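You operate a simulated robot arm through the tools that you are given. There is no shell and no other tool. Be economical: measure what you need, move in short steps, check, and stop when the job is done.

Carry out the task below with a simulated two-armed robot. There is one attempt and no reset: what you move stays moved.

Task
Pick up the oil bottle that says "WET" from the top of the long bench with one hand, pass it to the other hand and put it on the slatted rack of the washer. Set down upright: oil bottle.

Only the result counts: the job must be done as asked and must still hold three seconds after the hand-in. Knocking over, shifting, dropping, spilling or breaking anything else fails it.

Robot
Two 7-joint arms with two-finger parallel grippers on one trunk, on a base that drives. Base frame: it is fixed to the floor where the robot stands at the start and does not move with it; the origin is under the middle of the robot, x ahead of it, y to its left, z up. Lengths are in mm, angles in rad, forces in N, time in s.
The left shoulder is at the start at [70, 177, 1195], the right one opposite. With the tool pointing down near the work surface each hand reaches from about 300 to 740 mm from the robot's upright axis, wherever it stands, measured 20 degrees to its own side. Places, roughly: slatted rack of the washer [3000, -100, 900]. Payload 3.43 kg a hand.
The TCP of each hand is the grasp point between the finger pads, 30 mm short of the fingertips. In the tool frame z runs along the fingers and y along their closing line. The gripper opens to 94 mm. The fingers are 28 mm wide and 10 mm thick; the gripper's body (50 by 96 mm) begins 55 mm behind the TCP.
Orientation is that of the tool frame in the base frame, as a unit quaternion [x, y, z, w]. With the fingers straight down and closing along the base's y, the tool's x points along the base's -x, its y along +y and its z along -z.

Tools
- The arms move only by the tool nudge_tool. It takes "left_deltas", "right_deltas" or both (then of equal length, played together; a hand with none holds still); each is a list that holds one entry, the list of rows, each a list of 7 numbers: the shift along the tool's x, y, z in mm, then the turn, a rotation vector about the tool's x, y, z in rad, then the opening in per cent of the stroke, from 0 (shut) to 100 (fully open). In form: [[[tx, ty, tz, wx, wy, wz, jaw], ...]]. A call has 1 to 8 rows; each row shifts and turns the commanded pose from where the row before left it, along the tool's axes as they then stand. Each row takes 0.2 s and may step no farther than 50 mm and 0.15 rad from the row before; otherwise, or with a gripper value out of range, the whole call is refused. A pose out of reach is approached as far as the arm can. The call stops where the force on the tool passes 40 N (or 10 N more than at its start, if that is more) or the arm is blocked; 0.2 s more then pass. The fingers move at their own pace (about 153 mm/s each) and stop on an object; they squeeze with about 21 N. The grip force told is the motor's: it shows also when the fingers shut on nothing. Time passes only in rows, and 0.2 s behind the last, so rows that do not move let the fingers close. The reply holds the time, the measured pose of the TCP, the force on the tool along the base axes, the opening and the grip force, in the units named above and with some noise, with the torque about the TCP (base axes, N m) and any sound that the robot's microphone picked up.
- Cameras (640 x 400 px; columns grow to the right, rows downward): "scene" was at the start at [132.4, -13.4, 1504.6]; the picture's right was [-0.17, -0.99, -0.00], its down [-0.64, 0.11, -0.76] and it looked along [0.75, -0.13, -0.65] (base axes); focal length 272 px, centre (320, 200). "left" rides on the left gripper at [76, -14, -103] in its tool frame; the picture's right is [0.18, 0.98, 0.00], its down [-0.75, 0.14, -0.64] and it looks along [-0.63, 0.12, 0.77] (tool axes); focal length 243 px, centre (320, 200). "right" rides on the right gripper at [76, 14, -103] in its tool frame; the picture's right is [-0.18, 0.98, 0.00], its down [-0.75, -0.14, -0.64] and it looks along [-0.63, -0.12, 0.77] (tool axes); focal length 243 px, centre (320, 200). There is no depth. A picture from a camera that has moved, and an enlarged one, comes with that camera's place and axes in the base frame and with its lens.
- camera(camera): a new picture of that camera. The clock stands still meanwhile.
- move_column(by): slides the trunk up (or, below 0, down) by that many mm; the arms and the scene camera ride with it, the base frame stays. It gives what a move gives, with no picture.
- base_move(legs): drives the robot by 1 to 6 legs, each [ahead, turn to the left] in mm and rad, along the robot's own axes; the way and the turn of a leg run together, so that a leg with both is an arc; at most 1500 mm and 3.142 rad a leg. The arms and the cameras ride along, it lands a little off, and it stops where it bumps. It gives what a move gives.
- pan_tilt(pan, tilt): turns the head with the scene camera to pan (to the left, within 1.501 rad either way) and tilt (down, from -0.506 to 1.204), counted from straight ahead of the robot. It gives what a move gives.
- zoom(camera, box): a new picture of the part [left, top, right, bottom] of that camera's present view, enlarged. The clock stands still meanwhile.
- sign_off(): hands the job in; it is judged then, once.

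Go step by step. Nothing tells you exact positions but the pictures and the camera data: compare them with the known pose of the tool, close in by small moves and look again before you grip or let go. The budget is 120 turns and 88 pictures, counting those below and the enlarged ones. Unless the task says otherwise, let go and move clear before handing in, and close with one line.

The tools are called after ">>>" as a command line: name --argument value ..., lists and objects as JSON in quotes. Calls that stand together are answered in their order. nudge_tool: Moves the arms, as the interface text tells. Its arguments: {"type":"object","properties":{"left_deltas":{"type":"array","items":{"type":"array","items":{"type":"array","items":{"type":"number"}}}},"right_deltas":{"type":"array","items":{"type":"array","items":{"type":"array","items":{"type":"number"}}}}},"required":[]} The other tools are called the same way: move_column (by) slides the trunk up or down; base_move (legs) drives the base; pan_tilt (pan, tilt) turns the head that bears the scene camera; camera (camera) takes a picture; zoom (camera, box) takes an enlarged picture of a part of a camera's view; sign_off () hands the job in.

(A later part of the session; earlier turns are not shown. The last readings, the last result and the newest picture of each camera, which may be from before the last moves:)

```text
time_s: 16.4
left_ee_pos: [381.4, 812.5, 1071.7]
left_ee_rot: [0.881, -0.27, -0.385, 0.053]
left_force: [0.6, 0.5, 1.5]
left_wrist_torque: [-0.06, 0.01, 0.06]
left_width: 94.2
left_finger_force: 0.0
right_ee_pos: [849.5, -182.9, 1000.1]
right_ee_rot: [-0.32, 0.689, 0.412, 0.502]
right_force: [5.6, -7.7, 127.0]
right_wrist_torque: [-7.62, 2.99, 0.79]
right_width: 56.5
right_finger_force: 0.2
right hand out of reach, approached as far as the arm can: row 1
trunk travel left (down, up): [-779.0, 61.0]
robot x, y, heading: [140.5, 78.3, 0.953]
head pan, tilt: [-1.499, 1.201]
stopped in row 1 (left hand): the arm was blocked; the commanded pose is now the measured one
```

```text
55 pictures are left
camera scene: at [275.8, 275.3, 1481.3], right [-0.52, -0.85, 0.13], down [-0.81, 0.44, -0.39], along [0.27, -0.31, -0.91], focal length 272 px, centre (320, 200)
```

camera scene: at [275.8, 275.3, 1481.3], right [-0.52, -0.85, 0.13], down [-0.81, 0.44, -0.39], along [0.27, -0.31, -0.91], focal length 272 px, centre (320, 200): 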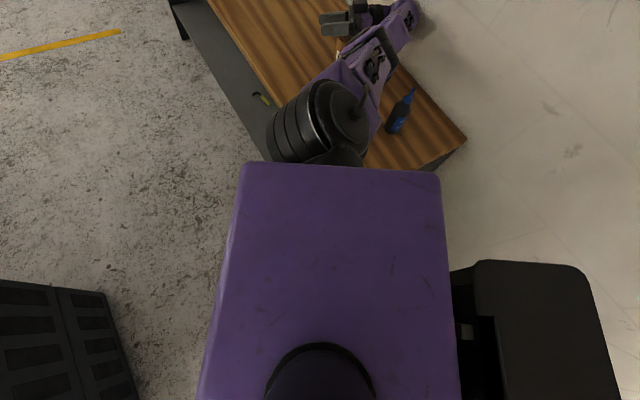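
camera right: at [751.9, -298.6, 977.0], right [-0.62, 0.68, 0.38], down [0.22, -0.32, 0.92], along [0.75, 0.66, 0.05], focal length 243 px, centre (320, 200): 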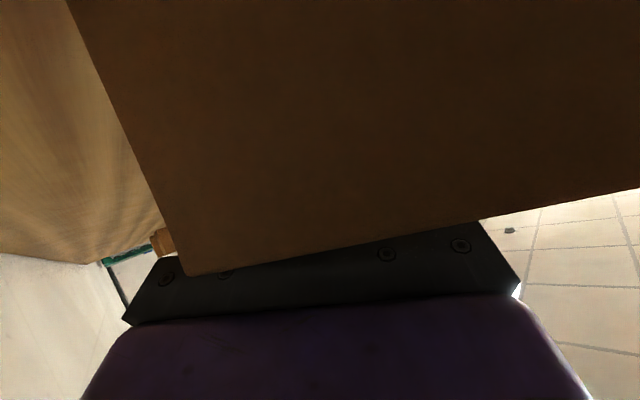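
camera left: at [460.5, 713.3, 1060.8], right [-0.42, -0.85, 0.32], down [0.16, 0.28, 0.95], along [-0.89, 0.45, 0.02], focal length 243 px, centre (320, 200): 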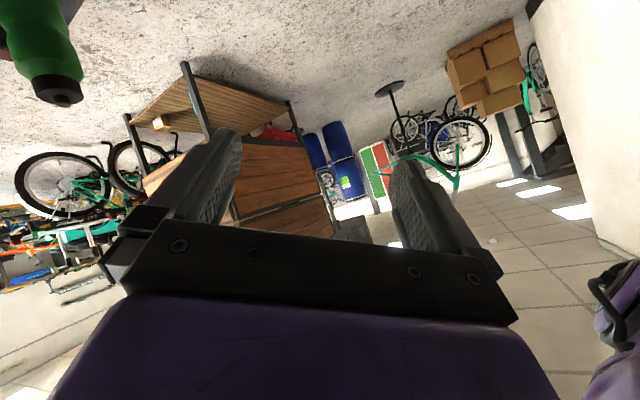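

The lean grew and the right hand shows a strong upward push. I'll check what it's touching.

>>> camera --camera "right"

>>> zoom --camera "scene" --box '[240, 0, 480, 180]'

```text
54 pictures are left
camera right: at [771.5, -271.5, 947.0], right [-0.79, 0.45, 0.42], down [0.06, -0.61, 0.79], along [0.61, 0.65, 0.46], focal length 243 px, centre (320, 200)
```

right: 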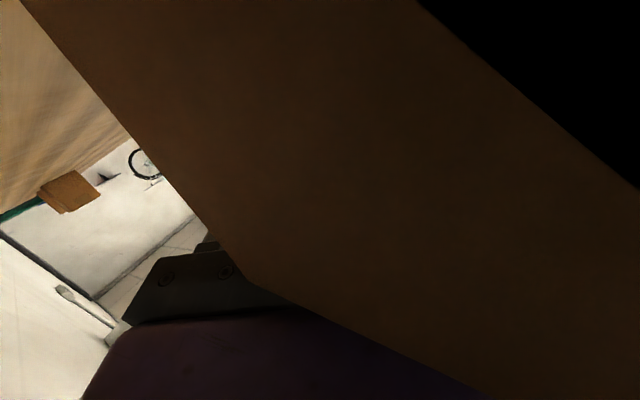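

```text
2.22 times, centred on (360, 90) of scene
camera zoom: at [275.8, 275.3, 1481.3], right [-0.52, -0.85, 0.13], down [-0.81, 0.44, -0.39], along [0.27, -0.31, -0.91], focal length 604 px, centre (231, 444)
```

zoom: 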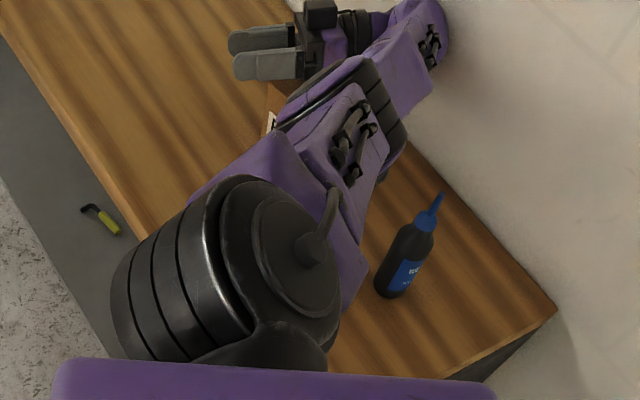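

The WET bottle is fine, but the hand leans on the carton and the wrist touches the wall. I'll yaw the hand back toward +x while lifting it to free both.

>>> nudge_tool --right_deltas '[[[-29, 16, 13, 0.14, -0.036, 0.023, 60], [-29, 16, 13, 0.14, -0.036, 0.023, 60], [-29, 10, 0, 0.14, -0.036, 0.023, 60]]]'

>>> camera --camera "scene"

```text
time_s: 16.6
left_ee_pos: [357.3, 860.1, 1109.5]
left_ee_rot: [0.928, -0.197, -0.315, 0.016]
left_force: [1.4, 1.7, 0.6]
left_wrist_torque: [-0.1, 0.08, 0.08]
left_width: 94.0
left_finger_force: 0.2
right_ee_pos: [825.8, -185.8, 1010.2]
right_ee_rot: [-0.295, 0.636, 0.413, 0.581]
right_force: [89.9, -11.4, 223.0]
right_wrist_torque: [-15.48, 4.13, 7.97]
right_width: 56.4
right_finger_force: 0.1
right hand out of reach, approached as far as the arm can: row 1
trunk travel left (down, up): [-779.0, 61.0]
robot x, y, heading: [131.3, 75.3, 0.994]
head pan, tilt: [-1.499, 1.201]
stopped in row 1 (right hand): the force on the tool passed its limit at 147 N (the readings are from after the stop); the commanded pose is now the measured one
```

```text
52 pictures are left
camera scene: at [292.4, 299.9, 1480.3], right [-0.48, -0.86, 0.15], down [-0.84, 0.4, -0.38], along [0.27, -0.31, -0.91], focal length 272 px, centre (320, 200)
```

scene: 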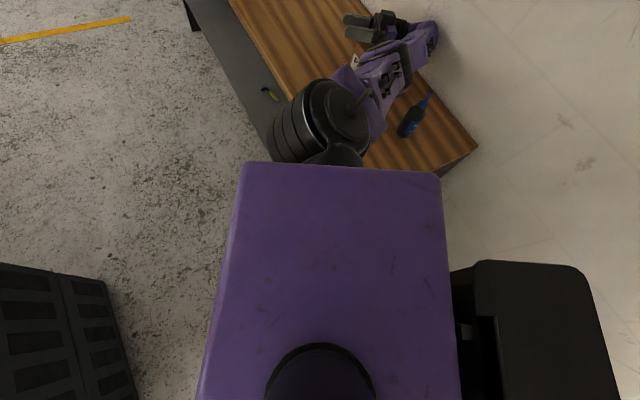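

The robot is tipping forward, so I'll drive the base forward to get it under the body and away from the wall.

>>> base_move --legs '[[200, 0]]'

>>> camera --camera "scene"

```text
time_s: 17.4
left_ee_pos: [215.3, 813.4, 1191.9]
left_ee_rot: [0.959, -0.2, -0.199, -0.006]
left_force: [47.2, 0.8, 36.4]
left_wrist_torque: [-0.62, 0.57, -0.05]
left_width: 93.8
left_finger_force: 0.1
right_ee_pos: [702.9, -215.0, 1004.2]
right_ee_rot: [-0.219, 0.688, 0.343, 0.601]
right_force: [-18.3, 7.6, -24.5]
right_wrist_torque: [1.43, -1.13, -1.38]
right_width: 55.8
right_finger_force: 0.1
trunk travel left (down, up): [-779.0, 61.0]
robot x, y, heading: [100.3, 52.9, 1.318]
head pan, tilt: [-1.499, 1.201]
stopped in leg 1: the robot was blocked; the commanded pose is now the measured one
```

```text
51 pictures are left
camera scene: at [198.5, 278.4, 1474.1], right [-0.18, -0.98, 0.13], down [-0.92, 0.12, -0.36], along [0.34, -0.18, -0.92], focal length 272 px, centre (320, 200)
```

scene: 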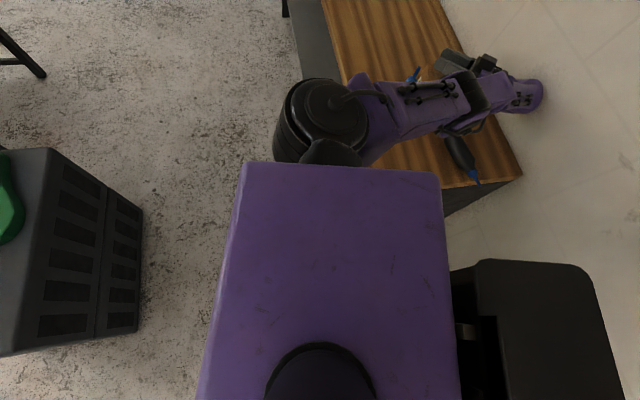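

The WET bottle looks disturbed by the arm. I'll zoom in.

>>> zoom --camera "scene" --box '[330, 30, 560, 200]'

>>> camera --camera "right"

```text
2.35 times, centred on (445, 115) of scene
camera zoom: at [198.5, 278.4, 1474.1], right [-0.18, -0.98, 0.13], down [-0.92, 0.12, -0.36], along [0.34, -0.18, -0.92], focal length 639 px, centre (26, 400)
```

zoom: 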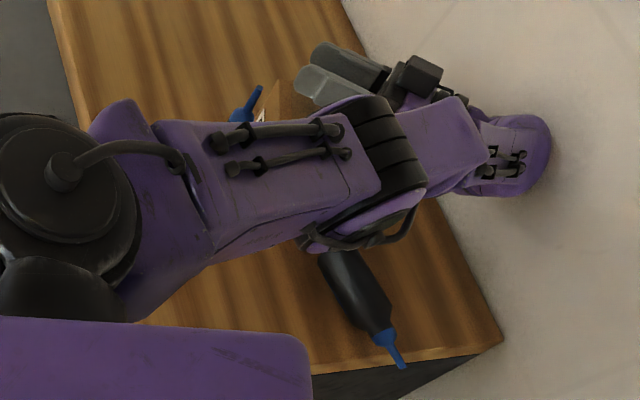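

```text
49 pictures are left
camera right: at [609.4, -273.0, 937.0], right [-0.67, 0.64, 0.39], down [-0.2, -0.65, 0.73], along [0.72, 0.42, 0.56], focal length 243 px, centre (320, 200)
```

right: 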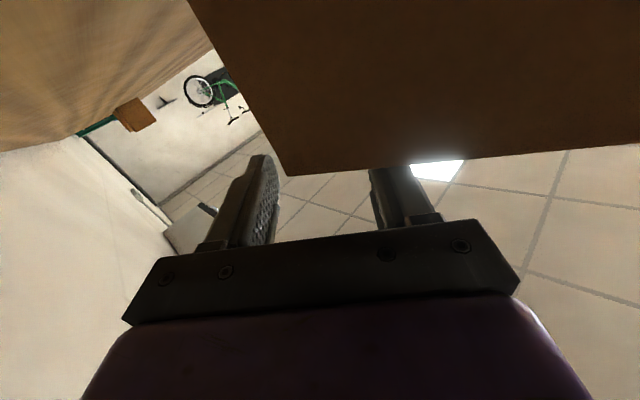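

The target bottle has been tipped; the DRY bottle and carton seem in place. I'll raise the right hand clear above everything before any turning.

>>> nudge_tool --right_deltas '[[[-42, 15, 6, 0, 0, 0, 60], [-42, 15, 6, 0, 0, 0, 60], [-42, 15, 6, 0, 0, 0, 60]]]'

>>> nudge_tool --right_deltas '[[[-42, 15, 6, 0, 0, 0, 60], [-42, 15, 6, 0, 0, 0, 60], [-42, 15, 6, 0, 0, 0, 60]]]'

>>> camera --camera "scene"

```text
time_s: 17.6
left_ee_pos: [194.9, 786.7, 1154.1]
left_ee_rot: [0.936, -0.253, -0.234, 0.07]
left_force: [18.6, -11.3, 24.2]
left_wrist_torque: [0.58, -0.17, -0.99]
left_width: 94.4
left_finger_force: 0.1
right_ee_pos: [700.3, -214.9, 1005.2]
right_ee_rot: [-0.204, 0.658, 0.367, 0.625]
right_force: [8.6, -3.7, 153.4]
right_wrist_torque: [-9.2, 14.56, 0.15]
right_width: 56.1
right_finger_force: 0.1
trunk travel left (down, up): [-779.0, 61.0]
robot x, y, heading: [103.4, 54.9, 1.316]
head pan, tilt: [-1.499, 1.201]
stopped in row 1 (right hand): the force on the tool passed its limit at 234 N (the readings are from after the stop); the commanded pose is now the measured one
```

```text
time_s: 17.9
left_ee_pos: [216.3, 759.5, 1060.6]
left_ee_rot: [0.941, -0.244, -0.165, 0.168]
left_force: [-16.1, 9.6, -18.8]
left_wrist_torque: [-0.9, -0.17, 0.61]
left_width: 93.9
left_finger_force: 0.0
right_ee_pos: [677.2, -207.2, 1009.6]
right_ee_rot: [-0.237, 0.635, 0.362, 0.641]
right_force: [68.5, -18.1, 200.8]
right_wrist_torque: [-13.87, 9.12, 4.88]
right_width: 56.4
right_finger_force: 0.0
trunk travel left (down, up): [-779.0, 61.0]
robot x, y, heading: [100.8, 55.1, 1.309]
head pan, tilt: [-1.499, 1.201]
stopped in row 1 (right hand): the arm was blocked; the commanded pose is now the measured one
```

```text
48 pictures are left
camera scene: at [174.7, 273.0, 1478.9], right [-0.19, -0.97, 0.12], down [-0.92, 0.13, -0.38], along [0.35, -0.18, -0.92], focal length 272 px, centre (320, 200)
```

scene: 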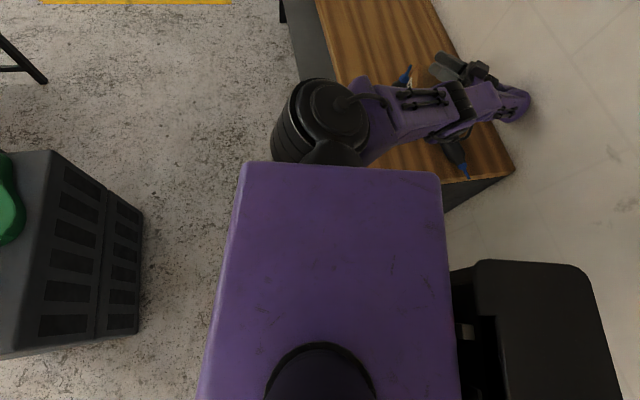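

The hand bears weight on the carton. I'll try raising the trunk directly to unload it.

>>> move_column --by 60

>>> move_column --by 50

>>> camera --camera "scene"

```text
time_s: 18.2
left_ee_pos: [224.0, 718.8, 1046.3]
left_ee_rot: [0.939, -0.255, -0.091, 0.213]
left_force: [-1.2, -1.9, -9.6]
left_wrist_torque: [-0.27, 0.11, 0.02]
left_width: 94.2
left_finger_force: 0.1
right_ee_pos: [685.2, -210.7, 1021.6]
right_ee_rot: [-0.179, 0.59, 0.437, 0.655]
right_force: [2.1, 4.6, 2.4]
right_wrist_torque: [-0.03, 0.09, -0.09]
right_width: 56.4
right_finger_force: 0.0
trunk travel left (down, up): [-780.0, 60.0]
robot x, y, heading: [101.7, 53.4, 1.324]
head pan, tilt: [-1.499, 1.201]
stopped: the force on the tool passed its limit at 255 N (the readings are from after the stop); the commanded pose is now the measured one
```

```text
time_s: 18.4
left_ee_pos: [217.0, 722.3, 1057.4]
left_ee_rot: [0.923, -0.31, -0.118, 0.197]
left_force: [8.5, -10.0, -16.0]
left_wrist_torque: [0.18, 0.97, -0.42]
left_width: 93.9
left_finger_force: 0.0
right_ee_pos: [700.7, -222.4, 1026.7]
right_ee_rot: [-0.149, 0.564, 0.437, 0.685]
right_force: [-89.7, -112.0, 233.4]
right_wrist_torque: [-20.43, 30.65, 6.55]
right_width: 56.4
right_finger_force: 0.0
trunk travel left (down, up): [-779.0, 61.0]
robot x, y, heading: [100.3, 52.9, 1.331]
head pan, tilt: [-1.499, 1.201]
stopped: the force on the tool passed its limit at 556 N (the readings are from after the stop); the commanded pose is now the measured one
```

```text
47 pictures are left
camera scene: at [173.3, 238.5, 1478.1], right [-0.17, -0.98, 0.1], down [-0.92, 0.12, -0.37], along [0.36, -0.15, -0.92], focal length 272 px, centre (320, 200)
```

scene: 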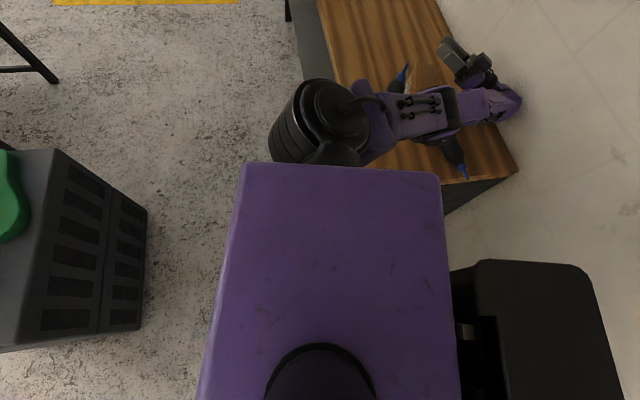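

Contact forces are jumping. I'll let it settle with a head move rather than commanding the arms.

>>> pan_tilt --pan -1.4 --tilt 0.8

>>> camera --camera "scene"

```text
time_s: 19.3
left_ee_pos: [219.6, 730.7, 1048.7]
left_ee_rot: [0.92, -0.314, -0.121, 0.201]
left_force: [0.9, 0.0, 0.4]
left_wrist_torque: [0.02, 0.03, 0.01]
left_width: 94.0
left_finger_force: 0.1
right_ee_pos: [709.3, -216.6, 1028.2]
right_ee_rot: [-0.155, 0.563, 0.434, 0.686]
right_force: [-2.4, 48.6, 86.7]
right_wrist_torque: [3.6, 7.26, -4.06]
right_width: 56.4
right_finger_force: 0.0
trunk travel left (down, up): [-779.0, 61.0]
robot x, y, heading: [104.0, 54.5, 1.332]
head pan, tilt: [-1.4, 0.799]
```

```text
46 pictures are left
camera scene: at [209.6, 254.9, 1502.0], right [-0.07, -0.99, 0.11], down [-0.72, -0.03, -0.69], along [0.69, -0.12, -0.72], focal length 272 px, centre (320, 200)
```

scene: 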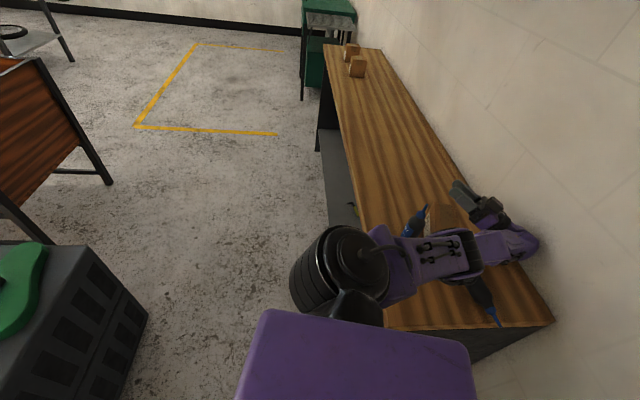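

Everything is static now. The right arm acts as a strut between wall and robot, so I'll try shortening it by drawing the hand away from the wall and up in a small step.

>>> nudge_tool --right_deltas '[[[-10, 32, 22, 0, 0, 0, 60], [-10, 32, 22, 0, 0, 0, 60], [-10, 32, 22, 0, 0, 0, 60], [-10, 32, 22, 0, 0, 0, 60]]]'

>>> camera --camera "scene"

```text
time_s: 19.6
left_ee_pos: [247.8, 687.8, 1058.9]
left_ee_rot: [0.929, -0.286, -0.019, 0.233]
left_force: [26.7, -21.3, 15.7]
left_wrist_torque: [1.65, 1.24, -0.99]
left_width: 93.9
left_finger_force: 0.1
right_ee_pos: [720.8, -228.7, 1030.0]
right_ee_rot: [-0.127, 0.522, 0.463, 0.705]
right_force: [69.2, 46.2, 206.7]
right_wrist_torque: [3.28, 5.93, -1.82]
right_width: 56.1
right_finger_force: 0.1
trunk travel left (down, up): [-779.0, 61.0]
robot x, y, heading: [103.9, 55.7, 1.351]
head pan, tilt: [-1.4, 0.799]
stopped in row 1 (right hand): the force on the tool passed its limit at 220 N (the readings are from after the stop); the commanded pose is now the measured one
```

```text
45 pictures are left
camera scene: at [211.5, 229.0, 1503.4], right [-0.05, -0.99, 0.09], down [-0.72, -0.02, -0.69], along [0.69, -0.1, -0.72], focal length 272 px, centre (320, 200)
```

scene: 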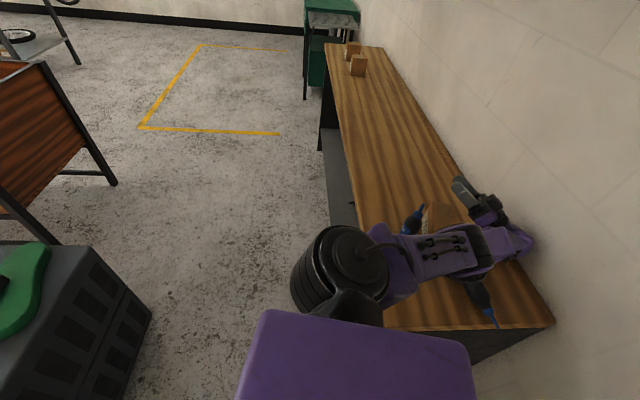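

The lean decreased, so this direction helps. Repeating.

>>> nudge_tool --right_deltas '[[[-10, 32, 22, 0, 0, 0, 60], [-10, 32, 22, 0, 0, 0, 60], [-10, 32, 22, 0, 0, 0, 60]]]'

>>> nudge_tool --right_deltas '[[[-10, 32, 22, 0, 0, 0, 60], [-10, 32, 22, 0, 0, 0, 60], [-10, 32, 22, 0, 0, 0, 60]]]'

>>> camera --camera "scene"

```text
time_s: 19.9
left_ee_pos: [249.9, 690.3, 1077.8]
left_ee_rot: [0.932, -0.279, 0.013, 0.232]
left_force: [-1.4, 1.3, -2.1]
left_wrist_torque: [-0.14, -0.06, 0.06]
left_width: 94.0
left_finger_force: 0.1
right_ee_pos: [711.9, -225.0, 1036.3]
right_ee_rot: [-0.132, 0.507, 0.442, 0.728]
right_force: [37.8, 24.9, 196.7]
right_wrist_torque: [1.1, 8.21, -0.48]
right_width: 56.2
right_finger_force: 0.1
right hand out of reach, approached as far as the arm can: row 1
trunk travel left (down, up): [-779.0, 61.0]
robot x, y, heading: [105.6, 54.2, 1.345]
head pan, tilt: [-1.4, 0.799]
stopped in row 1 (left hand): the arm was blocked; the commanded pose is now the measured one
```

```text
time_s: 20.2
left_ee_pos: [238.9, 671.4, 1106.5]
left_ee_rot: [0.929, -0.287, 0.06, 0.227]
left_force: [-2.3, -0.1, -1.9]
left_wrist_torque: [-0.08, -0.15, 0.15]
left_width: 93.8
left_finger_force: 0.0
right_ee_pos: [704.1, -230.7, 1038.5]
right_ee_rot: [-0.115, 0.491, 0.461, 0.73]
right_force: [32.9, -33.4, 86.6]
right_wrist_torque: [-5.01, 1.24, 2.55]
right_width: 56.1
right_finger_force: 0.1
right hand out of reach, approached as far as the arm can: row 1
trunk travel left (down, up): [-779.0, 61.0]
robot x, y, heading: [101.8, 53.1, 1.368]
head pan, tilt: [-1.4, 0.799]
stopped in row 1 (left hand): the arm was blocked; the commanded pose is now the measured one
```

```text
44 pictures are left
camera scene: at [179.2, 219.4, 1508.7], right [-0.04, -1.0, 0.08], down [-0.71, -0.03, -0.7], along [0.7, -0.08, -0.71], focal length 272 px, centre (320, 200)
```

scene: 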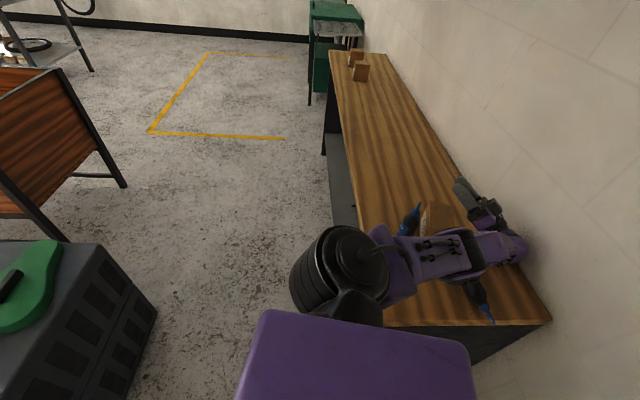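

The lean keeps easing. By geometry a small left turn of the base now pulls the arm off the wall without reaching the DRY bottle or the carton.

>>> base_move --legs '[[0, 0.12]]'

>>> camera --camera "scene"

>>> camera --camera "right"

```text
time_s: 20.9
left_ee_pos: [291.6, 659.9, 1172.6]
left_ee_rot: [0.889, -0.332, 0.205, 0.24]
left_force: [6.5, -6.8, -21.1]
left_wrist_torque: [-0.72, 0.01, -0.22]
left_width: 94.4
left_finger_force: 0.1
right_ee_pos: [716.7, -218.3, 1037.4]
right_ee_rot: [-0.094, 0.491, 0.492, 0.713]
right_force: [-5.5, -33.4, 64.0]
right_wrist_torque: [-4.47, 2.87, 1.05]
right_width: 56.4
right_finger_force: 0.1
trunk travel left (down, up): [-779.0, 61.0]
robot x, y, heading: [102.2, 53.2, 1.366]
head pan, tilt: [-1.4, 0.799]
stopped in leg 1: the force on the tool passed its limit at 138 N (the readings are from after the stop); the commanded pose is now the measured one
```

```text
43 pictures are left
camera scene: at [200.2, 238.9, 1505.9], right [-0.03, -1.0, 0.09], down [-0.72, -0.04, -0.69], along [0.69, -0.09, -0.71], focal length 272 px, centre (320, 200)
```

scene: 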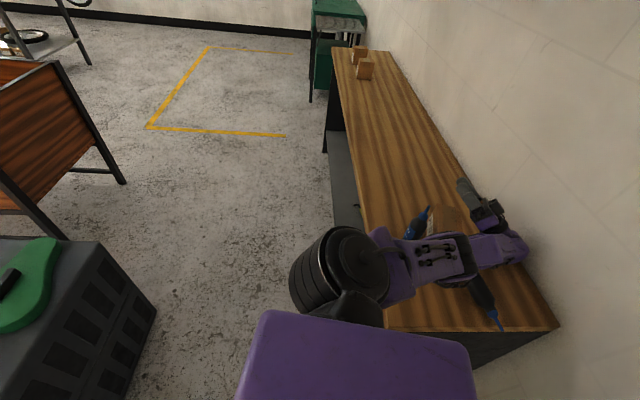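

```text
42 pictures are left
camera right: at [645.5, -229.0, 932.1], right [-0.79, 0.38, 0.49], down [-0.3, -0.93, 0.23], along [0.54, 0.03, 0.84], focal length 243 px, centre (320, 200)
```

right: 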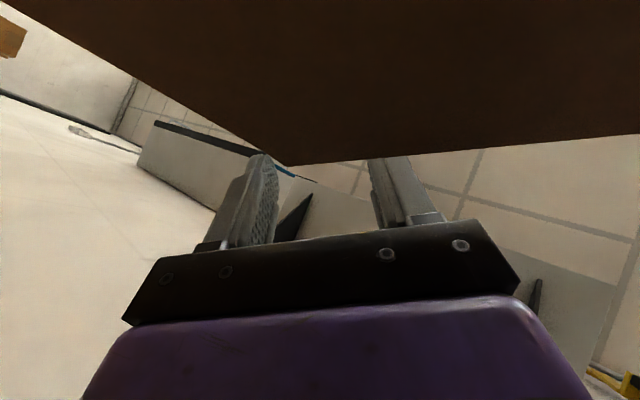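

The move was stopped by contact again. I'll check whether the carton has been shifted.

>>> zoom --camera "scene" --box '[370, 160, 570, 340]'

```text
2.22 times, centred on (470, 250) of scene
camera zoom: at [200.2, 238.9, 1505.9], right [-0.03, -1.0, 0.09], down [-0.72, -0.04, -0.69], along [0.69, -0.09, -0.71], focal length 604 px, centre (-13, 89)
```

zoom: 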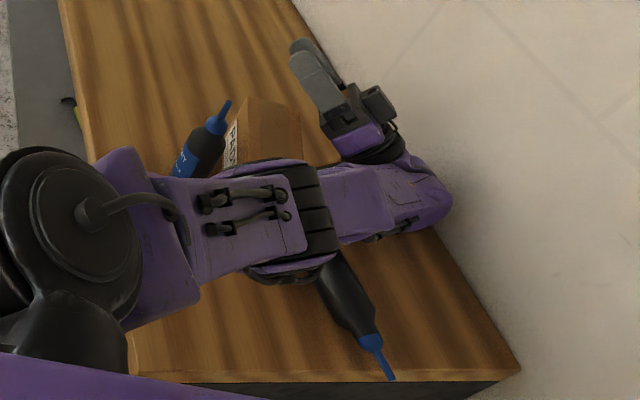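

The carton has been dragged about 140 mm by the earlier jam, and the bottle tipped; the DRY bottle still stands at its place. The wrist is low, wedged at the wall and bench, so I'll pitch the hand down to raise the wrist.

>>> nudge_tool --right_deltas '[[[-4, 18, 22, 0, 0.14, 0, 60], [-4, 18, 18, 0, 0.14, 0, 60], [-4, 18, 18, 0, 0.14, 0, 60], [0, 0, 0, 0, 0.14, 0, 60]]]'

>>> nudge_tool --right_deltas '[[[-4, 18, 22, 0, 0.14, 0, 60], [-4, 18, 18, 0, 0.14, 0, 60], [-4, 18, 18, 0, 0.14, 0, 60], [0, 0, 0, 0, 0.14, 0, 60]]]'

>>> camera --camera "scene"

```text
time_s: 21.2
left_ee_pos: [286.5, 644.4, 1222.5]
left_ee_rot: [0.876, -0.347, 0.255, 0.218]
left_force: [-1.2, -0.4, -8.5]
left_wrist_torque: [-0.31, -0.14, 0.11]
left_width: 94.1
left_finger_force: 0.0
right_ee_pos: [723.8, -216.1, 1035.0]
right_ee_rot: [-0.092, 0.505, 0.513, 0.688]
right_force: [-1.4, -2.3, 1.4]
right_wrist_torque: [-0.1, 0.13, 0.0]
right_width: 56.2
right_finger_force: 0.0
trunk travel left (down, up): [-779.0, 61.0]
robot x, y, heading: [102.5, 54.8, 1.381]
head pan, tilt: [-1.4, 0.799]
stopped in row 1 (left hand): the arm was blocked; the commanded pose is now the measured one
```

```text
time_s: 21.5
left_ee_pos: [286.5, 642.5, 1241.9]
left_ee_rot: [0.866, -0.359, 0.277, 0.212]
left_force: [4.1, 3.7, -38.2]
left_wrist_torque: [-2.03, -0.56, -0.25]
left_width: 94.1
left_finger_force: 0.0
right_ee_pos: [716.5, -213.3, 1037.9]
right_ee_rot: [-0.093, 0.495, 0.533, 0.68]
right_force: [-1.8, -22.0, 44.3]
right_wrist_torque: [-3.28, 1.99, 0.83]
right_width: 56.5
right_finger_force: 0.1
trunk travel left (down, up): [-779.0, 61.0]
robot x, y, heading: [102.4, 51.6, 1.369]
head pan, tilt: [-1.4, 0.799]
stopped in row 1 (right hand): the force on the tool passed its limit at 71 N (the readings are from after the stop); the commanded pose is now the measured one
```

```text
40 pictures are left
camera scene: at [188.6, 224.8, 1506.1], right [-0.03, -1.0, 0.08], down [-0.71, -0.04, -0.7], along [0.7, -0.08, -0.71], focal length 272 px, centre (320, 200)
```

scene: 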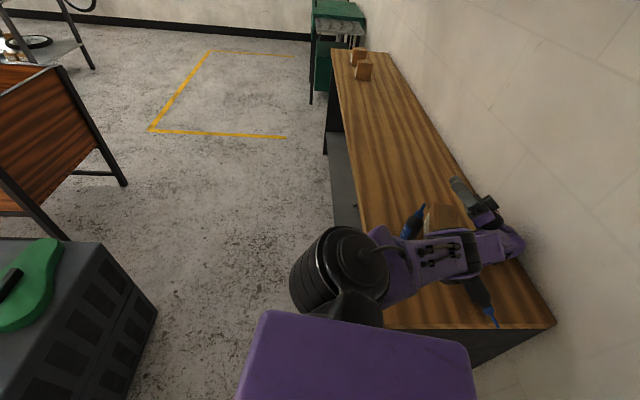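

Little change. I'll try driving forward, which is now almost straight away from the wall.

>>> base_move --legs '[[120, 0]]'

>>> base_move --legs '[[120, 0]]'

>>> camera --camera "scene"

```text
time_s: 22.2
left_ee_pos: [295.6, 563.5, 1371.2]
left_ee_rot: [0.783, -0.432, 0.411, 0.177]
left_force: [0.3, -2.6, 0.8]
left_wrist_torque: [0.16, 0.05, 0.1]
left_width: 94.1
left_finger_force: 0.1
right_ee_pos: [736.8, -245.0, 1068.3]
right_ee_rot: [-0.05, 0.415, 0.625, 0.659]
right_force: [3.0, 8.5, -12.1]
right_wrist_torque: [0.9, -0.39, -0.08]
right_width: 56.6
right_finger_force: 0.0
trunk travel left (down, up): [-779.0, 61.0]
robot x, y, heading: [103.5, 57.3, 1.38]
head pan, tilt: [-1.4, 0.799]
stopped in leg 1: the force on the tool passed its limit at 65 N (the readings are from after the stop); the commanded pose is now the measured one
```

```text
time_s: 22.9
left_ee_pos: [293.4, 554.3, 1398.2]
left_ee_rot: [0.826, -0.377, 0.391, 0.151]
left_force: [-1.1, 0.5, -0.2]
left_wrist_torque: [-0.08, -0.03, 0.0]
left_width: 94.2
left_finger_force: 0.1
right_ee_pos: [729.0, -265.2, 1092.2]
right_ee_rot: [-0.005, 0.333, 0.692, 0.641]
right_force: [-0.1, -0.5, -1.3]
right_wrist_torque: [0.04, -0.06, 0.01]
right_width: 56.3
right_finger_force: 0.0
trunk travel left (down, up): [-779.0, 61.0]
robot x, y, heading: [101.7, 62.7, 1.398]
head pan, tilt: [-1.4, 0.799]
stopped in leg 1: the robot was blocked; the commanded pose is now the measured one
```

```text
39 pictures are left
camera scene: at [198.5, 177.3, 1503.1], right [0.0, -1.0, 0.04], down [-0.72, -0.03, -0.69], along [0.69, -0.03, -0.72], focal length 272 px, centre (320, 200)
```

scene: 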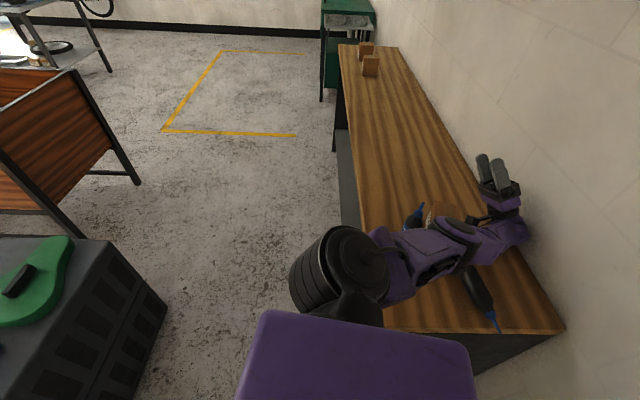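

That helped a lot: the lean halved and the forces vanished. Repeating the forward drive.

>>> base_move --legs '[[120, 0]]'

>>> base_move --legs '[[120, 0]]'

>>> camera --camera "scene"

```text
time_s: 23.7
left_ee_pos: [279.6, 535.0, 1426.7]
left_ee_rot: [0.83, -0.375, 0.393, 0.128]
left_force: [-0.6, -0.3, 0.0]
left_wrist_torque: [-0.01, -0.02, 0.0]
left_width: 93.9
left_finger_force: 0.1
right_ee_pos: [715.4, -276.1, 1100.9]
right_ee_rot: [0.017, 0.296, 0.719, 0.628]
right_force: [-3.7, -4.8, 5.2]
right_wrist_torque: [-0.46, 0.3, 0.01]
right_width: 56.1
right_finger_force: 0.0
trunk travel left (down, up): [-779.0, 61.0]
robot x, y, heading: [107.1, 80.5, 1.427]
head pan, tilt: [-1.4, 0.799]
stopped in leg 1: the robot was blocked; the commanded pose is now the measured one
```

```text
time_s: 24.5
left_ee_pos: [274.9, 527.0, 1431.2]
left_ee_rot: [0.828, -0.379, 0.395, 0.119]
left_force: [1.1, -0.5, 0.3]
left_wrist_torque: [-0.05, 0.01, -0.05]
left_width: 94.1
left_finger_force: 0.0
right_ee_pos: [713.1, -276.6, 1104.1]
right_ee_rot: [0.02, 0.289, 0.728, 0.622]
right_force: [0.5, 0.3, 0.4]
right_wrist_torque: [0.01, 0.0, -0.03]
right_width: 56.6
right_finger_force: 0.0
trunk travel left (down, up): [-779.0, 61.0]
robot x, y, heading: [109.5, 88.6, 1.434]
head pan, tilt: [-1.4, 0.799]
stopped in leg 1: the robot was blocked; the commanded pose is now the measured one
```

```text
38 pictures are left
camera scene: at [181.1, 163.2, 1500.8], right [0.03, -1.0, 0.01], down [-0.71, -0.03, -0.7], along [0.7, 0.01, -0.71], focal length 272 px, centre (320, 200)
```

scene: 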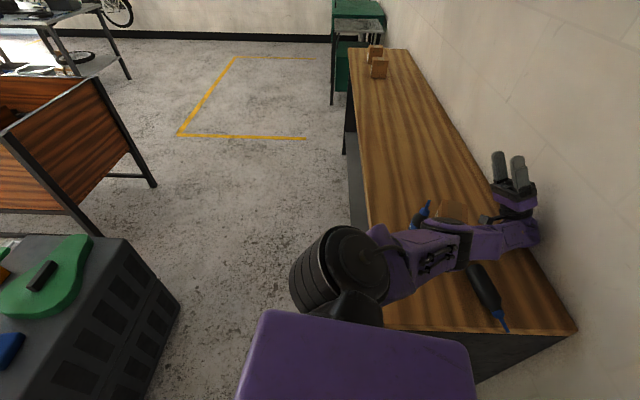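

The robot is upright again. The arms should be controllable now, so I'll lift the right hand gently.

>>> nudge_tool --right_deltas '[[[-5, 6.7, 12.5, 0, 0, 0, 60], [-5, 6.7, 12.5, 0, 0, 0, 60], [-5, 6.7, 12.5, 0, 0, 0, 60], [-5, 6.7, 12.5, 0, 0, 0, 60], [-5, 6.7, 12.5, 0, 0, 0, 60]]]'

>>> camera --camera "scene"

```text
time_s: 24.8
left_ee_pos: [277.2, 524.6, 1431.4]
left_ee_rot: [0.829, -0.378, 0.394, 0.118]
left_force: [0.6, 0.9, 0.3]
left_wrist_torque: [-0.01, 0.07, -0.03]
left_width: 94.3
left_finger_force: 0.0
right_ee_pos: [719.0, -275.9, 1104.0]
right_ee_rot: [0.022, 0.284, 0.73, 0.621]
right_force: [0.0, -0.2, -0.3]
right_wrist_torque: [-0.02, 0.02, -0.02]
right_width: 56.5
right_finger_force: 0.1
right hand out of reach, approached as far as the arm can: row 1
trunk travel left (down, up): [-779.0, 61.0]
robot x, y, heading: [110.6, 93.0, 1.437]
head pan, tilt: [-1.4, 0.799]
stopped in row 1 (right hand): the arm was blocked; the commanded pose is now the measured one
```

```text
37 pictures are left
camera scene: at [185.5, 161.2, 1500.7], right [0.04, -1.0, 0.01], down [-0.71, -0.03, -0.7], along [0.7, 0.02, -0.71], focal length 272 px, centre (320, 200)
```

scene: 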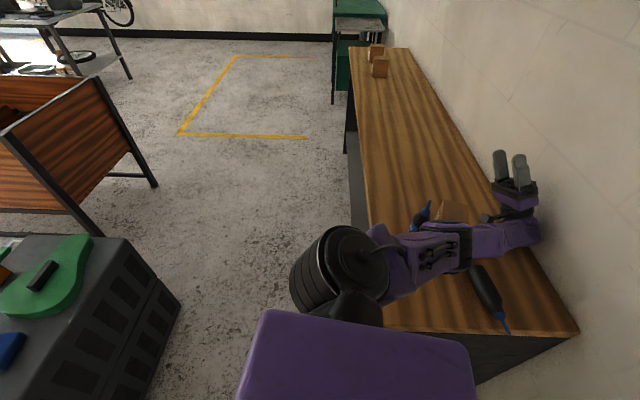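

Stable and calm. I'll raise the trunk now for clearance.

>>> move_column --by 60

>>> camera --camera "scene"

```text
time_s: 25.8
left_ee_pos: [291.4, 521.6, 1490.8]
left_ee_rot: [0.832, -0.379, 0.388, 0.119]
left_force: [0.3, -0.1, 0.9]
left_wrist_torque: [-0.03, -0.03, -0.02]
left_width: 93.7
left_finger_force: 0.1
right_ee_pos: [731.6, -278.4, 1154.9]
right_ee_rot: [0.029, 0.282, 0.733, 0.619]
right_force: [0.9, 0.1, 0.1]
right_wrist_torque: [0.01, 0.0, -0.04]
right_width: 56.6
right_finger_force: 0.0
trunk travel left (down, up): [-839.0, 1.0]
robot x, y, heading: [109.3, 91.1, 1.437]
head pan, tilt: [-1.4, 0.799]
```

```text
36 pictures are left
camera scene: at [200.4, 156.5, 1560.4], right [0.04, -1.0, 0.01], down [-0.72, -0.03, -0.69], along [0.69, 0.02, -0.72], focal length 272 px, centre (320, 200)
```

scene: 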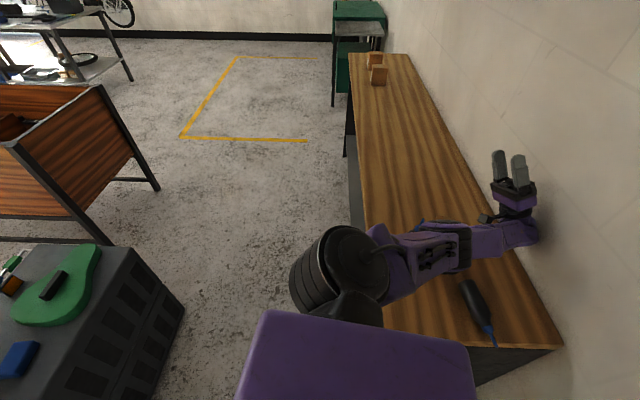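

Now I'll drive forward 100 mm, clear of the wall but short of the DRY bottle.

>>> base_move --legs '[[100, 0]]'

>>> camera --camera "scene"

```text
time_s: 27.0
left_ee_pos: [302.5, 604.2, 1495.7]
left_ee_rot: [0.831, -0.382, 0.388, 0.117]
left_force: [0.6, -0.4, 0.5]
left_wrist_torque: [0.05, -0.03, -0.01]
left_width: 94.2
left_finger_force: 0.0
right_ee_pos: [739.5, -195.4, 1155.7]
right_ee_rot: [0.029, 0.282, 0.731, 0.621]
right_force: [0.2, 0.2, 0.8]
right_wrist_torque: [-0.01, -0.02, 0.01]
right_width: 56.7
right_finger_force: 0.1
trunk travel left (down, up): [-839.0, 1.0]
robot x, y, heading: [123.8, 191.6, 1.43]
head pan, tilt: [-1.4, 0.799]
```

```text
35 pictures are left
camera scene: at [209.7, 239.7, 1561.2], right [0.03, -1.0, 0.0], down [-0.72, -0.02, -0.7], along [0.7, 0.02, -0.72], focal length 272 px, centre (320, 200)
```

scene: 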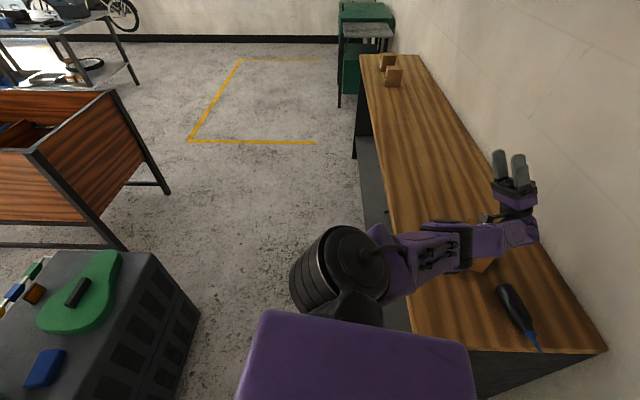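

The robot is free and upright. Next I lift the right hand well above the objects.

>>> nudge_tool --right_deltas '[[[-5, 6.7, 12.5, 0, 0, 0, 60], [-5, 6.7, 12.5, 0, 0, 0, 60], [-5, 6.7, 12.5, 0, 0, 0, 60], [-5, 6.7, 12.5, 0, 0, 0, 60], [-5, 6.7, 12.5, 0, 0, 0, 60]]]'

```text
time_s: 28.2
left_ee_pos: [301.9, 607.7, 1494.5]
left_ee_rot: [0.83, -0.382, 0.388, 0.119]
left_force: [1.0, 0.1, 0.5]
left_wrist_torque: [0.0, -0.01, 0.01]
left_width: 93.9
left_finger_force: 0.0
right_ee_pos: [752.3, -215.2, 1223.3]
right_ee_rot: [0.027, 0.282, 0.731, 0.62]
right_force: [0.2, -0.5, 0.5]
right_wrist_torque: [-0.02, 0.0, -0.02]
right_width: 56.3
right_finger_force: 0.0
right hand out of reach, approached as far as the arm can: row 1, 2, 3, 4, 5
trunk travel left (down, up): [-839.0, 1.0]
robot x, y, heading: [121.7, 188.2, 1.434]
head pan, tilt: [-1.4, 0.799]
```

That worked. I'll continue lifting so the wrist also clears the bottle tips.

>>> nudge_tool --right_deltas '[[[-5, 6.7, 15, 0, 0, 0, 60], [-5, 6.7, 15, 0, 0, 0, 60], [-5, 6.7, 15, 0, 0, 0, 60], [-5, 6.7, 15, 0, 0, 0, 60], [-5, 6.7, 15, 0, 0, 0, 60], [-5, 6.7, 15, 0, 0, 0, 60], [-5, 6.7, 15, 0, 0, 0, 60]]]'

>>> pan_tilt --pan -1.45 --tilt 0.7

>>> camera --camera "scene"

```text
time_s: 29.8
left_ee_pos: [302.1, 607.8, 1494.3]
left_ee_rot: [0.831, -0.382, 0.388, 0.117]
left_force: [-0.4, 0.0, -0.6]
left_wrist_torque: [-0.01, 0.01, 0.02]
left_width: 93.9
left_finger_force: 0.0
right_ee_pos: [772.7, -233.2, 1336.9]
right_ee_rot: [0.027, 0.282, 0.73, 0.621]
right_force: [-0.9, -0.4, 0.2]
right_wrist_torque: [0.0, -0.02, 0.01]
right_width: 56.4
right_finger_force: 0.1
right hand out of reach, approached as far as the arm can: row 1, 2, 3, 4, 5, 7
trunk travel left (down, up): [-839.0, 1.0]
robot x, y, heading: [122.9, 189.5, 1.43]
head pan, tilt: [-1.4, 0.799]
```

```text
time_s: 30.5
left_ee_pos: [302.5, 608.6, 1494.2]
left_ee_rot: [0.831, -0.382, 0.388, 0.118]
left_force: [-0.5, 0.5, -0.4]
left_wrist_torque: [-0.01, 0.02, -0.01]
left_width: 93.9
left_finger_force: 0.0
right_ee_pos: [771.4, -233.0, 1335.1]
right_ee_rot: [0.027, 0.282, 0.732, 0.62]
right_force: [0.8, 0.5, 0.1]
right_wrist_torque: [0.01, 0.02, -0.02]
right_width: 56.4
right_finger_force: 0.0
trunk travel left (down, up): [-839.0, 1.0]
robot x, y, heading: [125.1, 189.6, 1.431]
head pan, tilt: [-1.45, 0.7]
```

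```text
34 pictures are left
camera scene: at [214.4, 239.0, 1569.3], right [-0.02, -1.0, 0.0], down [-0.64, 0.01, -0.76], along [0.76, -0.01, -0.64], focal length 272 px, centre (320, 200)
```

scene: 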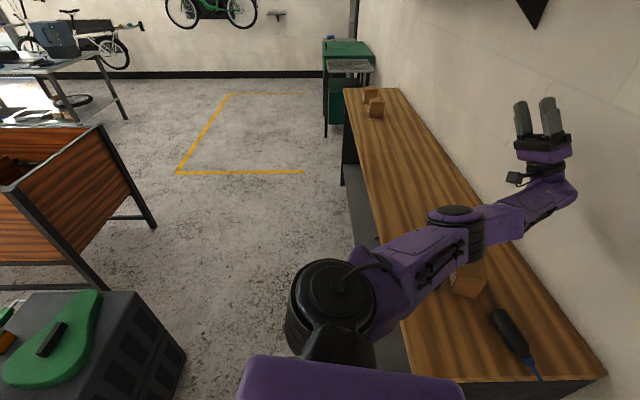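

The arm is now high above the bench. I'll back away from the bench by driving forward, then look at everything.

>>> base_move --legs '[[230, 0]]'

>>> camera --camera "scene"

```text
time_s: 32.2
left_ee_pos: [333.8, 829.9, 1494.6]
left_ee_rot: [0.831, -0.381, 0.388, 0.115]
left_force: [0.5, -0.2, -0.1]
left_wrist_torque: [0.02, -0.01, -0.02]
left_width: 94.1
left_finger_force: 0.0
right_ee_pos: [804.4, -10.1, 1334.5]
right_ee_rot: [0.028, 0.282, 0.732, 0.62]
right_force: [0.2, -0.2, -0.4]
right_wrist_torque: [0.0, 0.02, 0.0]
right_width: 56.5
right_finger_force: 0.1
trunk travel left (down, up): [-839.0, 1.0]
robot x, y, heading: [156.7, 411.9, 1.431]
head pan, tilt: [-1.45, 0.7]
```

```text
33 pictures are left
camera scene: at [245.7, 461.2, 1569.4], right [-0.02, -1.0, 0.0], down [-0.64, 0.01, -0.76], along [0.76, -0.01, -0.64], focal length 272 px, centre (320, 200)
```

scene: 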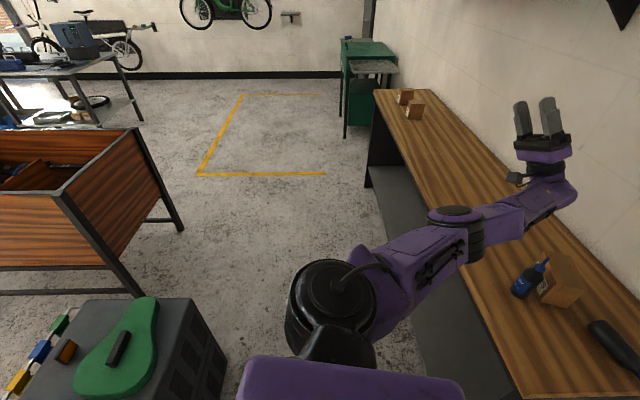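

The DRY bottle stands in place (≈(637,-97)), the WET bottle lies near the bench end, and the carton has slid to about (600,-200). The robot is now free, so I'll bring the right hand back to a normal downward pose, pitching first.

>>> nudge_tool --right_deltas '[[[8, 0, 0, 0, 0.14, 0, 60], [8, 0, 0, 0, 0.14, 0, 60], [8, 0, 2, 0, 0.14, 0, 60], [8, 0, 4, 0, 0.14, 0, 60], [8, 0, 6, 0, 0.14, 0, 60], [6, 0, 8, 0, 0.14, 0, 60], [4, 0, 10, 0, 0.14, 0, 60], [2, 0, 12, 0, 0.14, 0, 60]]]'

```text
time_s: 34.0
left_ee_pos: [333.0, 831.2, 1495.3]
left_ee_rot: [0.831, -0.382, 0.387, 0.116]
left_force: [-0.7, -0.4, 0.0]
left_wrist_torque: [0.01, -0.01, 0.0]
left_width: 94.1
left_finger_force: 0.0
right_ee_pos: [816.7, 147.2, 1360.1]
right_ee_rot: [-0.267, 0.503, 0.687, 0.451]
right_force: [0.0, 0.4, 0.5]
right_wrist_torque: [-0.02, 0.03, -0.05]
right_width: 56.3
right_finger_force: 0.1
right hand out of reach, approached as far as the arm can: row 1, 2, 3, 4, 5, 6, 7, 8
trunk travel left (down, up): [-839.0, 1.0]
robot x, y, heading: [154.2, 416.0, 1.431]
head pan, tilt: [-1.45, 0.7]
```

Continuing: I translate the right hand toward the front of the robot, away from the bench.

>>> nudge_tool --right_deltas '[[[24, 16, 35, 0, 0, 0, 60], [24, 16, 35, 0, 0, 0, 60], [24, 16, 35, 0, 0, 0, 60], [24, 16, 35, 0, 0, 0, 60], [24, 16, 35, 0, 0, 0, 60], [24, 16, 35, 0, 0, 0, 60], [24, 16, 35, 0, 0, 0, 60], [24, 16, 35, 0, 0, 0, 60]]]'

>>> nudge_tool --right_deltas '[[[0, 0, 0, 0, 0.14, 0, 60], [0, 0, 0, 0, 0.14, 0, 60], [0, 0, 0, 0, 0.14, 0, 60], [0, 0, 0, 0, 0.14, 0, 60], [0, 0, 0, 0, 0.14, 0, 60], [0, 0, 0, 0, 0.14, 0, 60], [0, 0, 0, 0, 0.14, 0, 60], [0, 0, 0, 0, 0.14, 0, 60]]]'

```text
time_s: 35.8
left_ee_pos: [332.4, 834.7, 1494.3]
left_ee_rot: [0.831, -0.381, 0.388, 0.117]
left_force: [-0.6, -0.6, -0.3]
left_wrist_torque: [-0.02, -0.01, 0.0]
left_width: 93.9
left_finger_force: 0.0
right_ee_pos: [658.7, 443.3, 1415.9]
right_ee_rot: [-0.268, 0.504, 0.686, 0.451]
right_force: [0.3, -0.1, 0.4]
right_wrist_torque: [-0.02, 0.0, -0.01]
right_width: 56.5
right_finger_force: 0.0
right hand out of reach, approached as far as the arm can: row 1, 6, 7, 8
trunk travel left (down, up): [-839.0, 1.0]
robot x, y, heading: [154.0, 409.5, 1.434]
head pan, tilt: [-1.45, 0.7]
```

```text
time_s: 37.6
left_ee_pos: [332.3, 833.8, 1494.4]
left_ee_rot: [0.831, -0.381, 0.388, 0.117]
left_force: [0.2, 0.6, 0.5]
left_wrist_torque: [-0.02, 0.01, 0.0]
left_width: 93.9
left_finger_force: 0.1
right_ee_pos: [657.7, 440.5, 1414.6]
right_ee_rot: [-0.592, 0.666, 0.439, 0.115]
right_force: [-0.3, 0.6, -1.1]
right_wrist_torque: [0.01, 0.0, 0.05]
right_width: 56.4
right_finger_force: 0.1
trunk travel left (down, up): [-839.0, 1.0]
robot x, y, heading: [154.4, 415.6, 1.439]
head pan, tilt: [-1.45, 0.7]
```

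Both hands still need to return to their normal downward orientation in front of the robot. I'll rotate both in place, then move them into position.

>>> nudge_tool --right_deltas '[[[0, 0, 0, 0.0656, 0.0973, 0.0015, 60], [0, 0, 0, 0.0656, 0.0973, 0.0015, 60], [0, 0, 0, 0.0656, 0.0973, 0.0015, 60], [0, 0, 0, 0.0656, 0.0973, 0.0015, 60], [0, 0, 0, 0.0656, 0.0973, 0.0015, 60], [0, 0, 0, 0.0656, 0.0973, 0.0015, 60], [0, 0, 0, 0.0656, 0.0973, 0.0015, 60], [0, 0, 0, 0.0656, 0.0973, 0.0015, 60]]]' --left_deltas '[[[0, 0, 0, -0.0565, -0.091, 0.099, 100], [0, 0, 0, -0.0565, -0.091, 0.099, 100], [0, 0, 0, -0.0565, -0.091, 0.099, 100], [0, 0, 0, -0.0565, -0.091, 0.099, 100], [0, 0, 0, -0.0565, -0.091, 0.099, 100], [0, 0, 0, -0.0565, -0.091, 0.099, 100], [0, 0, 0, -0.0565, -0.091, 0.099, 100], [0, 0, 0, -0.0565, -0.091, 0.099, 100]]]'

>>> nudge_tool --left_deltas '[[[0, 46, 18, 0, 0, 0, 100], [0, 46, 18, 0, 0, 0, 100], [0, 46, 18, 0, 0, 0, 100], [0, 46, 18, 0, 0, 0, 100], [0, 46, 18, 0, 0, 0, 100], [0, 46, 18, 0, 0, 0, 100], [0, 46, 18, 0, 0, 0, 100], [0, 46, 18, 0, 0, 0, 100]]]'

>>> nudge_tool --right_deltas '[[[-40, 24, 12, 0, 0, 0, 100], [-40, 24, 12, 0, 0, 0, 100], [-40, 24, 12, 0, 0, 0, 100], [-40, 24, 12, 0, 0, 0, 100], [-40, 24, 12, 0, 0, 0, 100], [-40, 24, 12, 0, 0, 0, 100], [-40, 24, 12, 0, 0, 0, 100], [-40, 24, 12, 0, 0, 0, 100]]]'

>>> pan_tilt --pan 0 --tilt 0.8

>>> camera --camera "scene"

```text
time_s: 39.6
left_ee_pos: [256.9, 864.0, 1470.7]
left_ee_rot: [-0.679, 0.733, -0.032, 0.027]
left_force: [0.3, 0.0, -0.2]
left_wrist_torque: [0.01, 0.03, 0.02]
left_width: 93.8
left_finger_force: 0.0
left hand out of reach, approached as far as the arm can: row 1, 2, 3, 5
right_ee_pos: [690.3, 478.5, 1364.7]
right_ee_rot: [-0.66, 0.752, 0.003, 0.001]
right_force: [0.7, -0.3, 0.2]
right_wrist_torque: [0.03, 0.0, -0.01]
right_width: 56.4
right_finger_force: 0.0
right hand out of reach, approached as far as the arm can: row 3, 4, 5, 6, 7, 8
trunk travel left (down, up): [-839.0, 1.0]
robot x, y, heading: [156.8, 409.4, 1.433]
head pan, tilt: [-1.45, 0.7]
stopped in row 8 (left hand): the arm was blocked; the commanded pose is now the measured one
```

```text
time_s: 41.4
left_ee_pos: [-99.2, 890.9, 1293.5]
left_ee_rot: [-0.678, 0.734, -0.03, 0.027]
left_force: [0.2, -0.7, -0.2]
left_wrist_torque: [0.0, -0.04, 0.01]
left_width: 94.2
left_finger_force: 0.1
right_ee_pos: [685.4, 479.5, 1364.9]
right_ee_rot: [-0.659, 0.752, 0.001, 0.002]
right_force: [0.1, 0.0, -0.6]
right_wrist_torque: [0.0, -0.01, 0.04]
right_width: 56.4
right_finger_force: 0.1
trunk travel left (down, up): [-839.0, 1.0]
robot x, y, heading: [154.8, 417.1, 1.433]
head pan, tilt: [-1.45, 0.7]
```

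```text
time_s: 43.2
left_ee_pos: [-96.0, 894.6, 1293.5]
left_ee_rot: [-0.678, 0.734, -0.031, 0.025]
left_force: [-0.7, -0.3, -0.5]
left_wrist_torque: [-0.03, -0.03, 0.0]
left_width: 94.4
left_finger_force: 0.1
right_ee_pos: [563.0, 790.3, 1232.8]
right_ee_rot: [-0.66, 0.752, 0.002, 0.001]
right_force: [-0.9, 0.8, 0.4]
right_wrist_torque: [-0.02, -0.04, -0.03]
right_width: 94.1
right_finger_force: 0.0
right hand out of reach, approached as far as the arm can: row 1, 2, 3, 6
trunk travel left (down, up): [-839.0, 1.0]
robot x, y, heading: [158.1, 419.1, 1.433]
head pan, tilt: [-1.45, 0.7]
```

```text
time_s: 44.8
left_ee_pos: [-94.1, 890.1, 1295.6]
left_ee_rot: [-0.678, 0.734, -0.031, 0.026]
left_force: [-0.4, -0.6, -0.6]
left_wrist_torque: [0.0, -0.05, -0.01]
left_width: 94.2
left_finger_force: 0.0
right_ee_pos: [565.6, 785.7, 1233.2]
right_ee_rot: [-0.659, 0.752, 0.004, 0.001]
right_force: [-0.1, 0.3, 0.0]
right_wrist_torque: [-0.01, -0.01, 0.0]
right_width: 93.9
right_finger_force: 0.1
trunk travel left (down, up): [-839.0, 1.0]
robot x, y, heading: [154.2, 414.4, 1.426]
head pan, tilt: [0.0, 0.799]
```

```text
32 pictures are left
camera scene: at [171.8, 545.0, 1561.1], right [0.99, -0.14, 0.0], down [-0.1, -0.71, -0.7], along [0.1, 0.69, -0.72], focal length 272 px, centre (320, 200)
```

scene: 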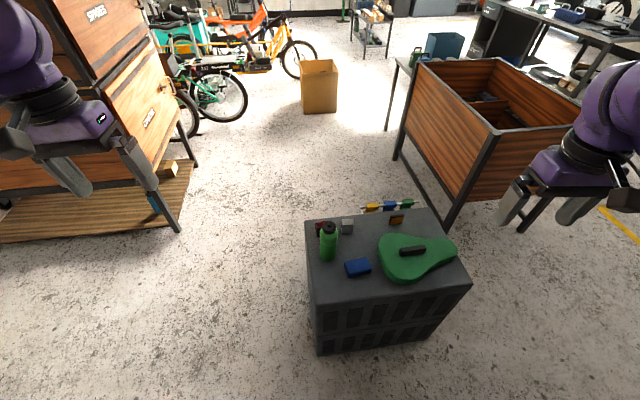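

Both arms are back in a normal pose and the robot is upright. I'll turn, drive to about x=660 along the bench and face it.

>>> base_move --legs '[[0, -1.43], [505, 0], [0, -1.57]]'

>>> camera --camera "scene"

```text
time_s: 55.0
left_ee_pos: [981.8, 2.9, 1295.3]
left_ee_rot: [0.674, 0.738, -0.028, -0.028]
left_force: [0.5, -0.7, 0.7]
left_wrist_torque: [0.01, 0.03, -0.01]
left_width: 94.1
left_finger_force: 0.0
right_ee_pos: [314.2, -8.5, 1233.3]
right_ee_rot: [0.693, 0.721, -0.001, 0.003]
right_force: [0.1, 1.1, -0.9]
right_wrist_torque: [0.0, -0.06, 0.0]
right_width: 94.2
right_finger_force: 0.1
trunk travel left (down, up): [-839.0, 1.0]
robot x, y, heading: [656.4, 430.0, -1.538]
head pan, tilt: [0.0, 0.799]
```

```text
31 pictures are left
camera scene: at [658.4, 298.6, 1561.1], right [-1.0, -0.03, 0.0], down [-0.02, 0.72, -0.7], along [0.02, -0.7, -0.72], focal length 272 px, centre (320, 200)
```

scene: 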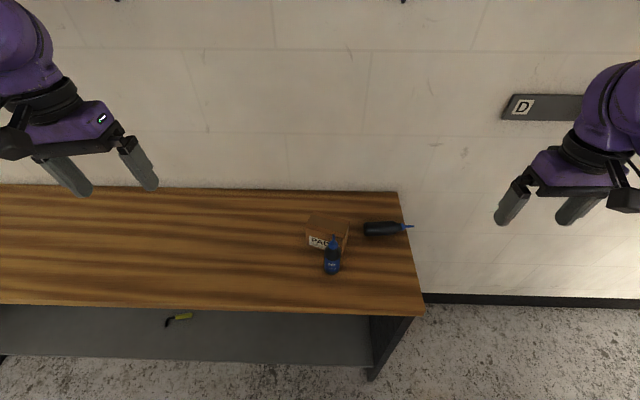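

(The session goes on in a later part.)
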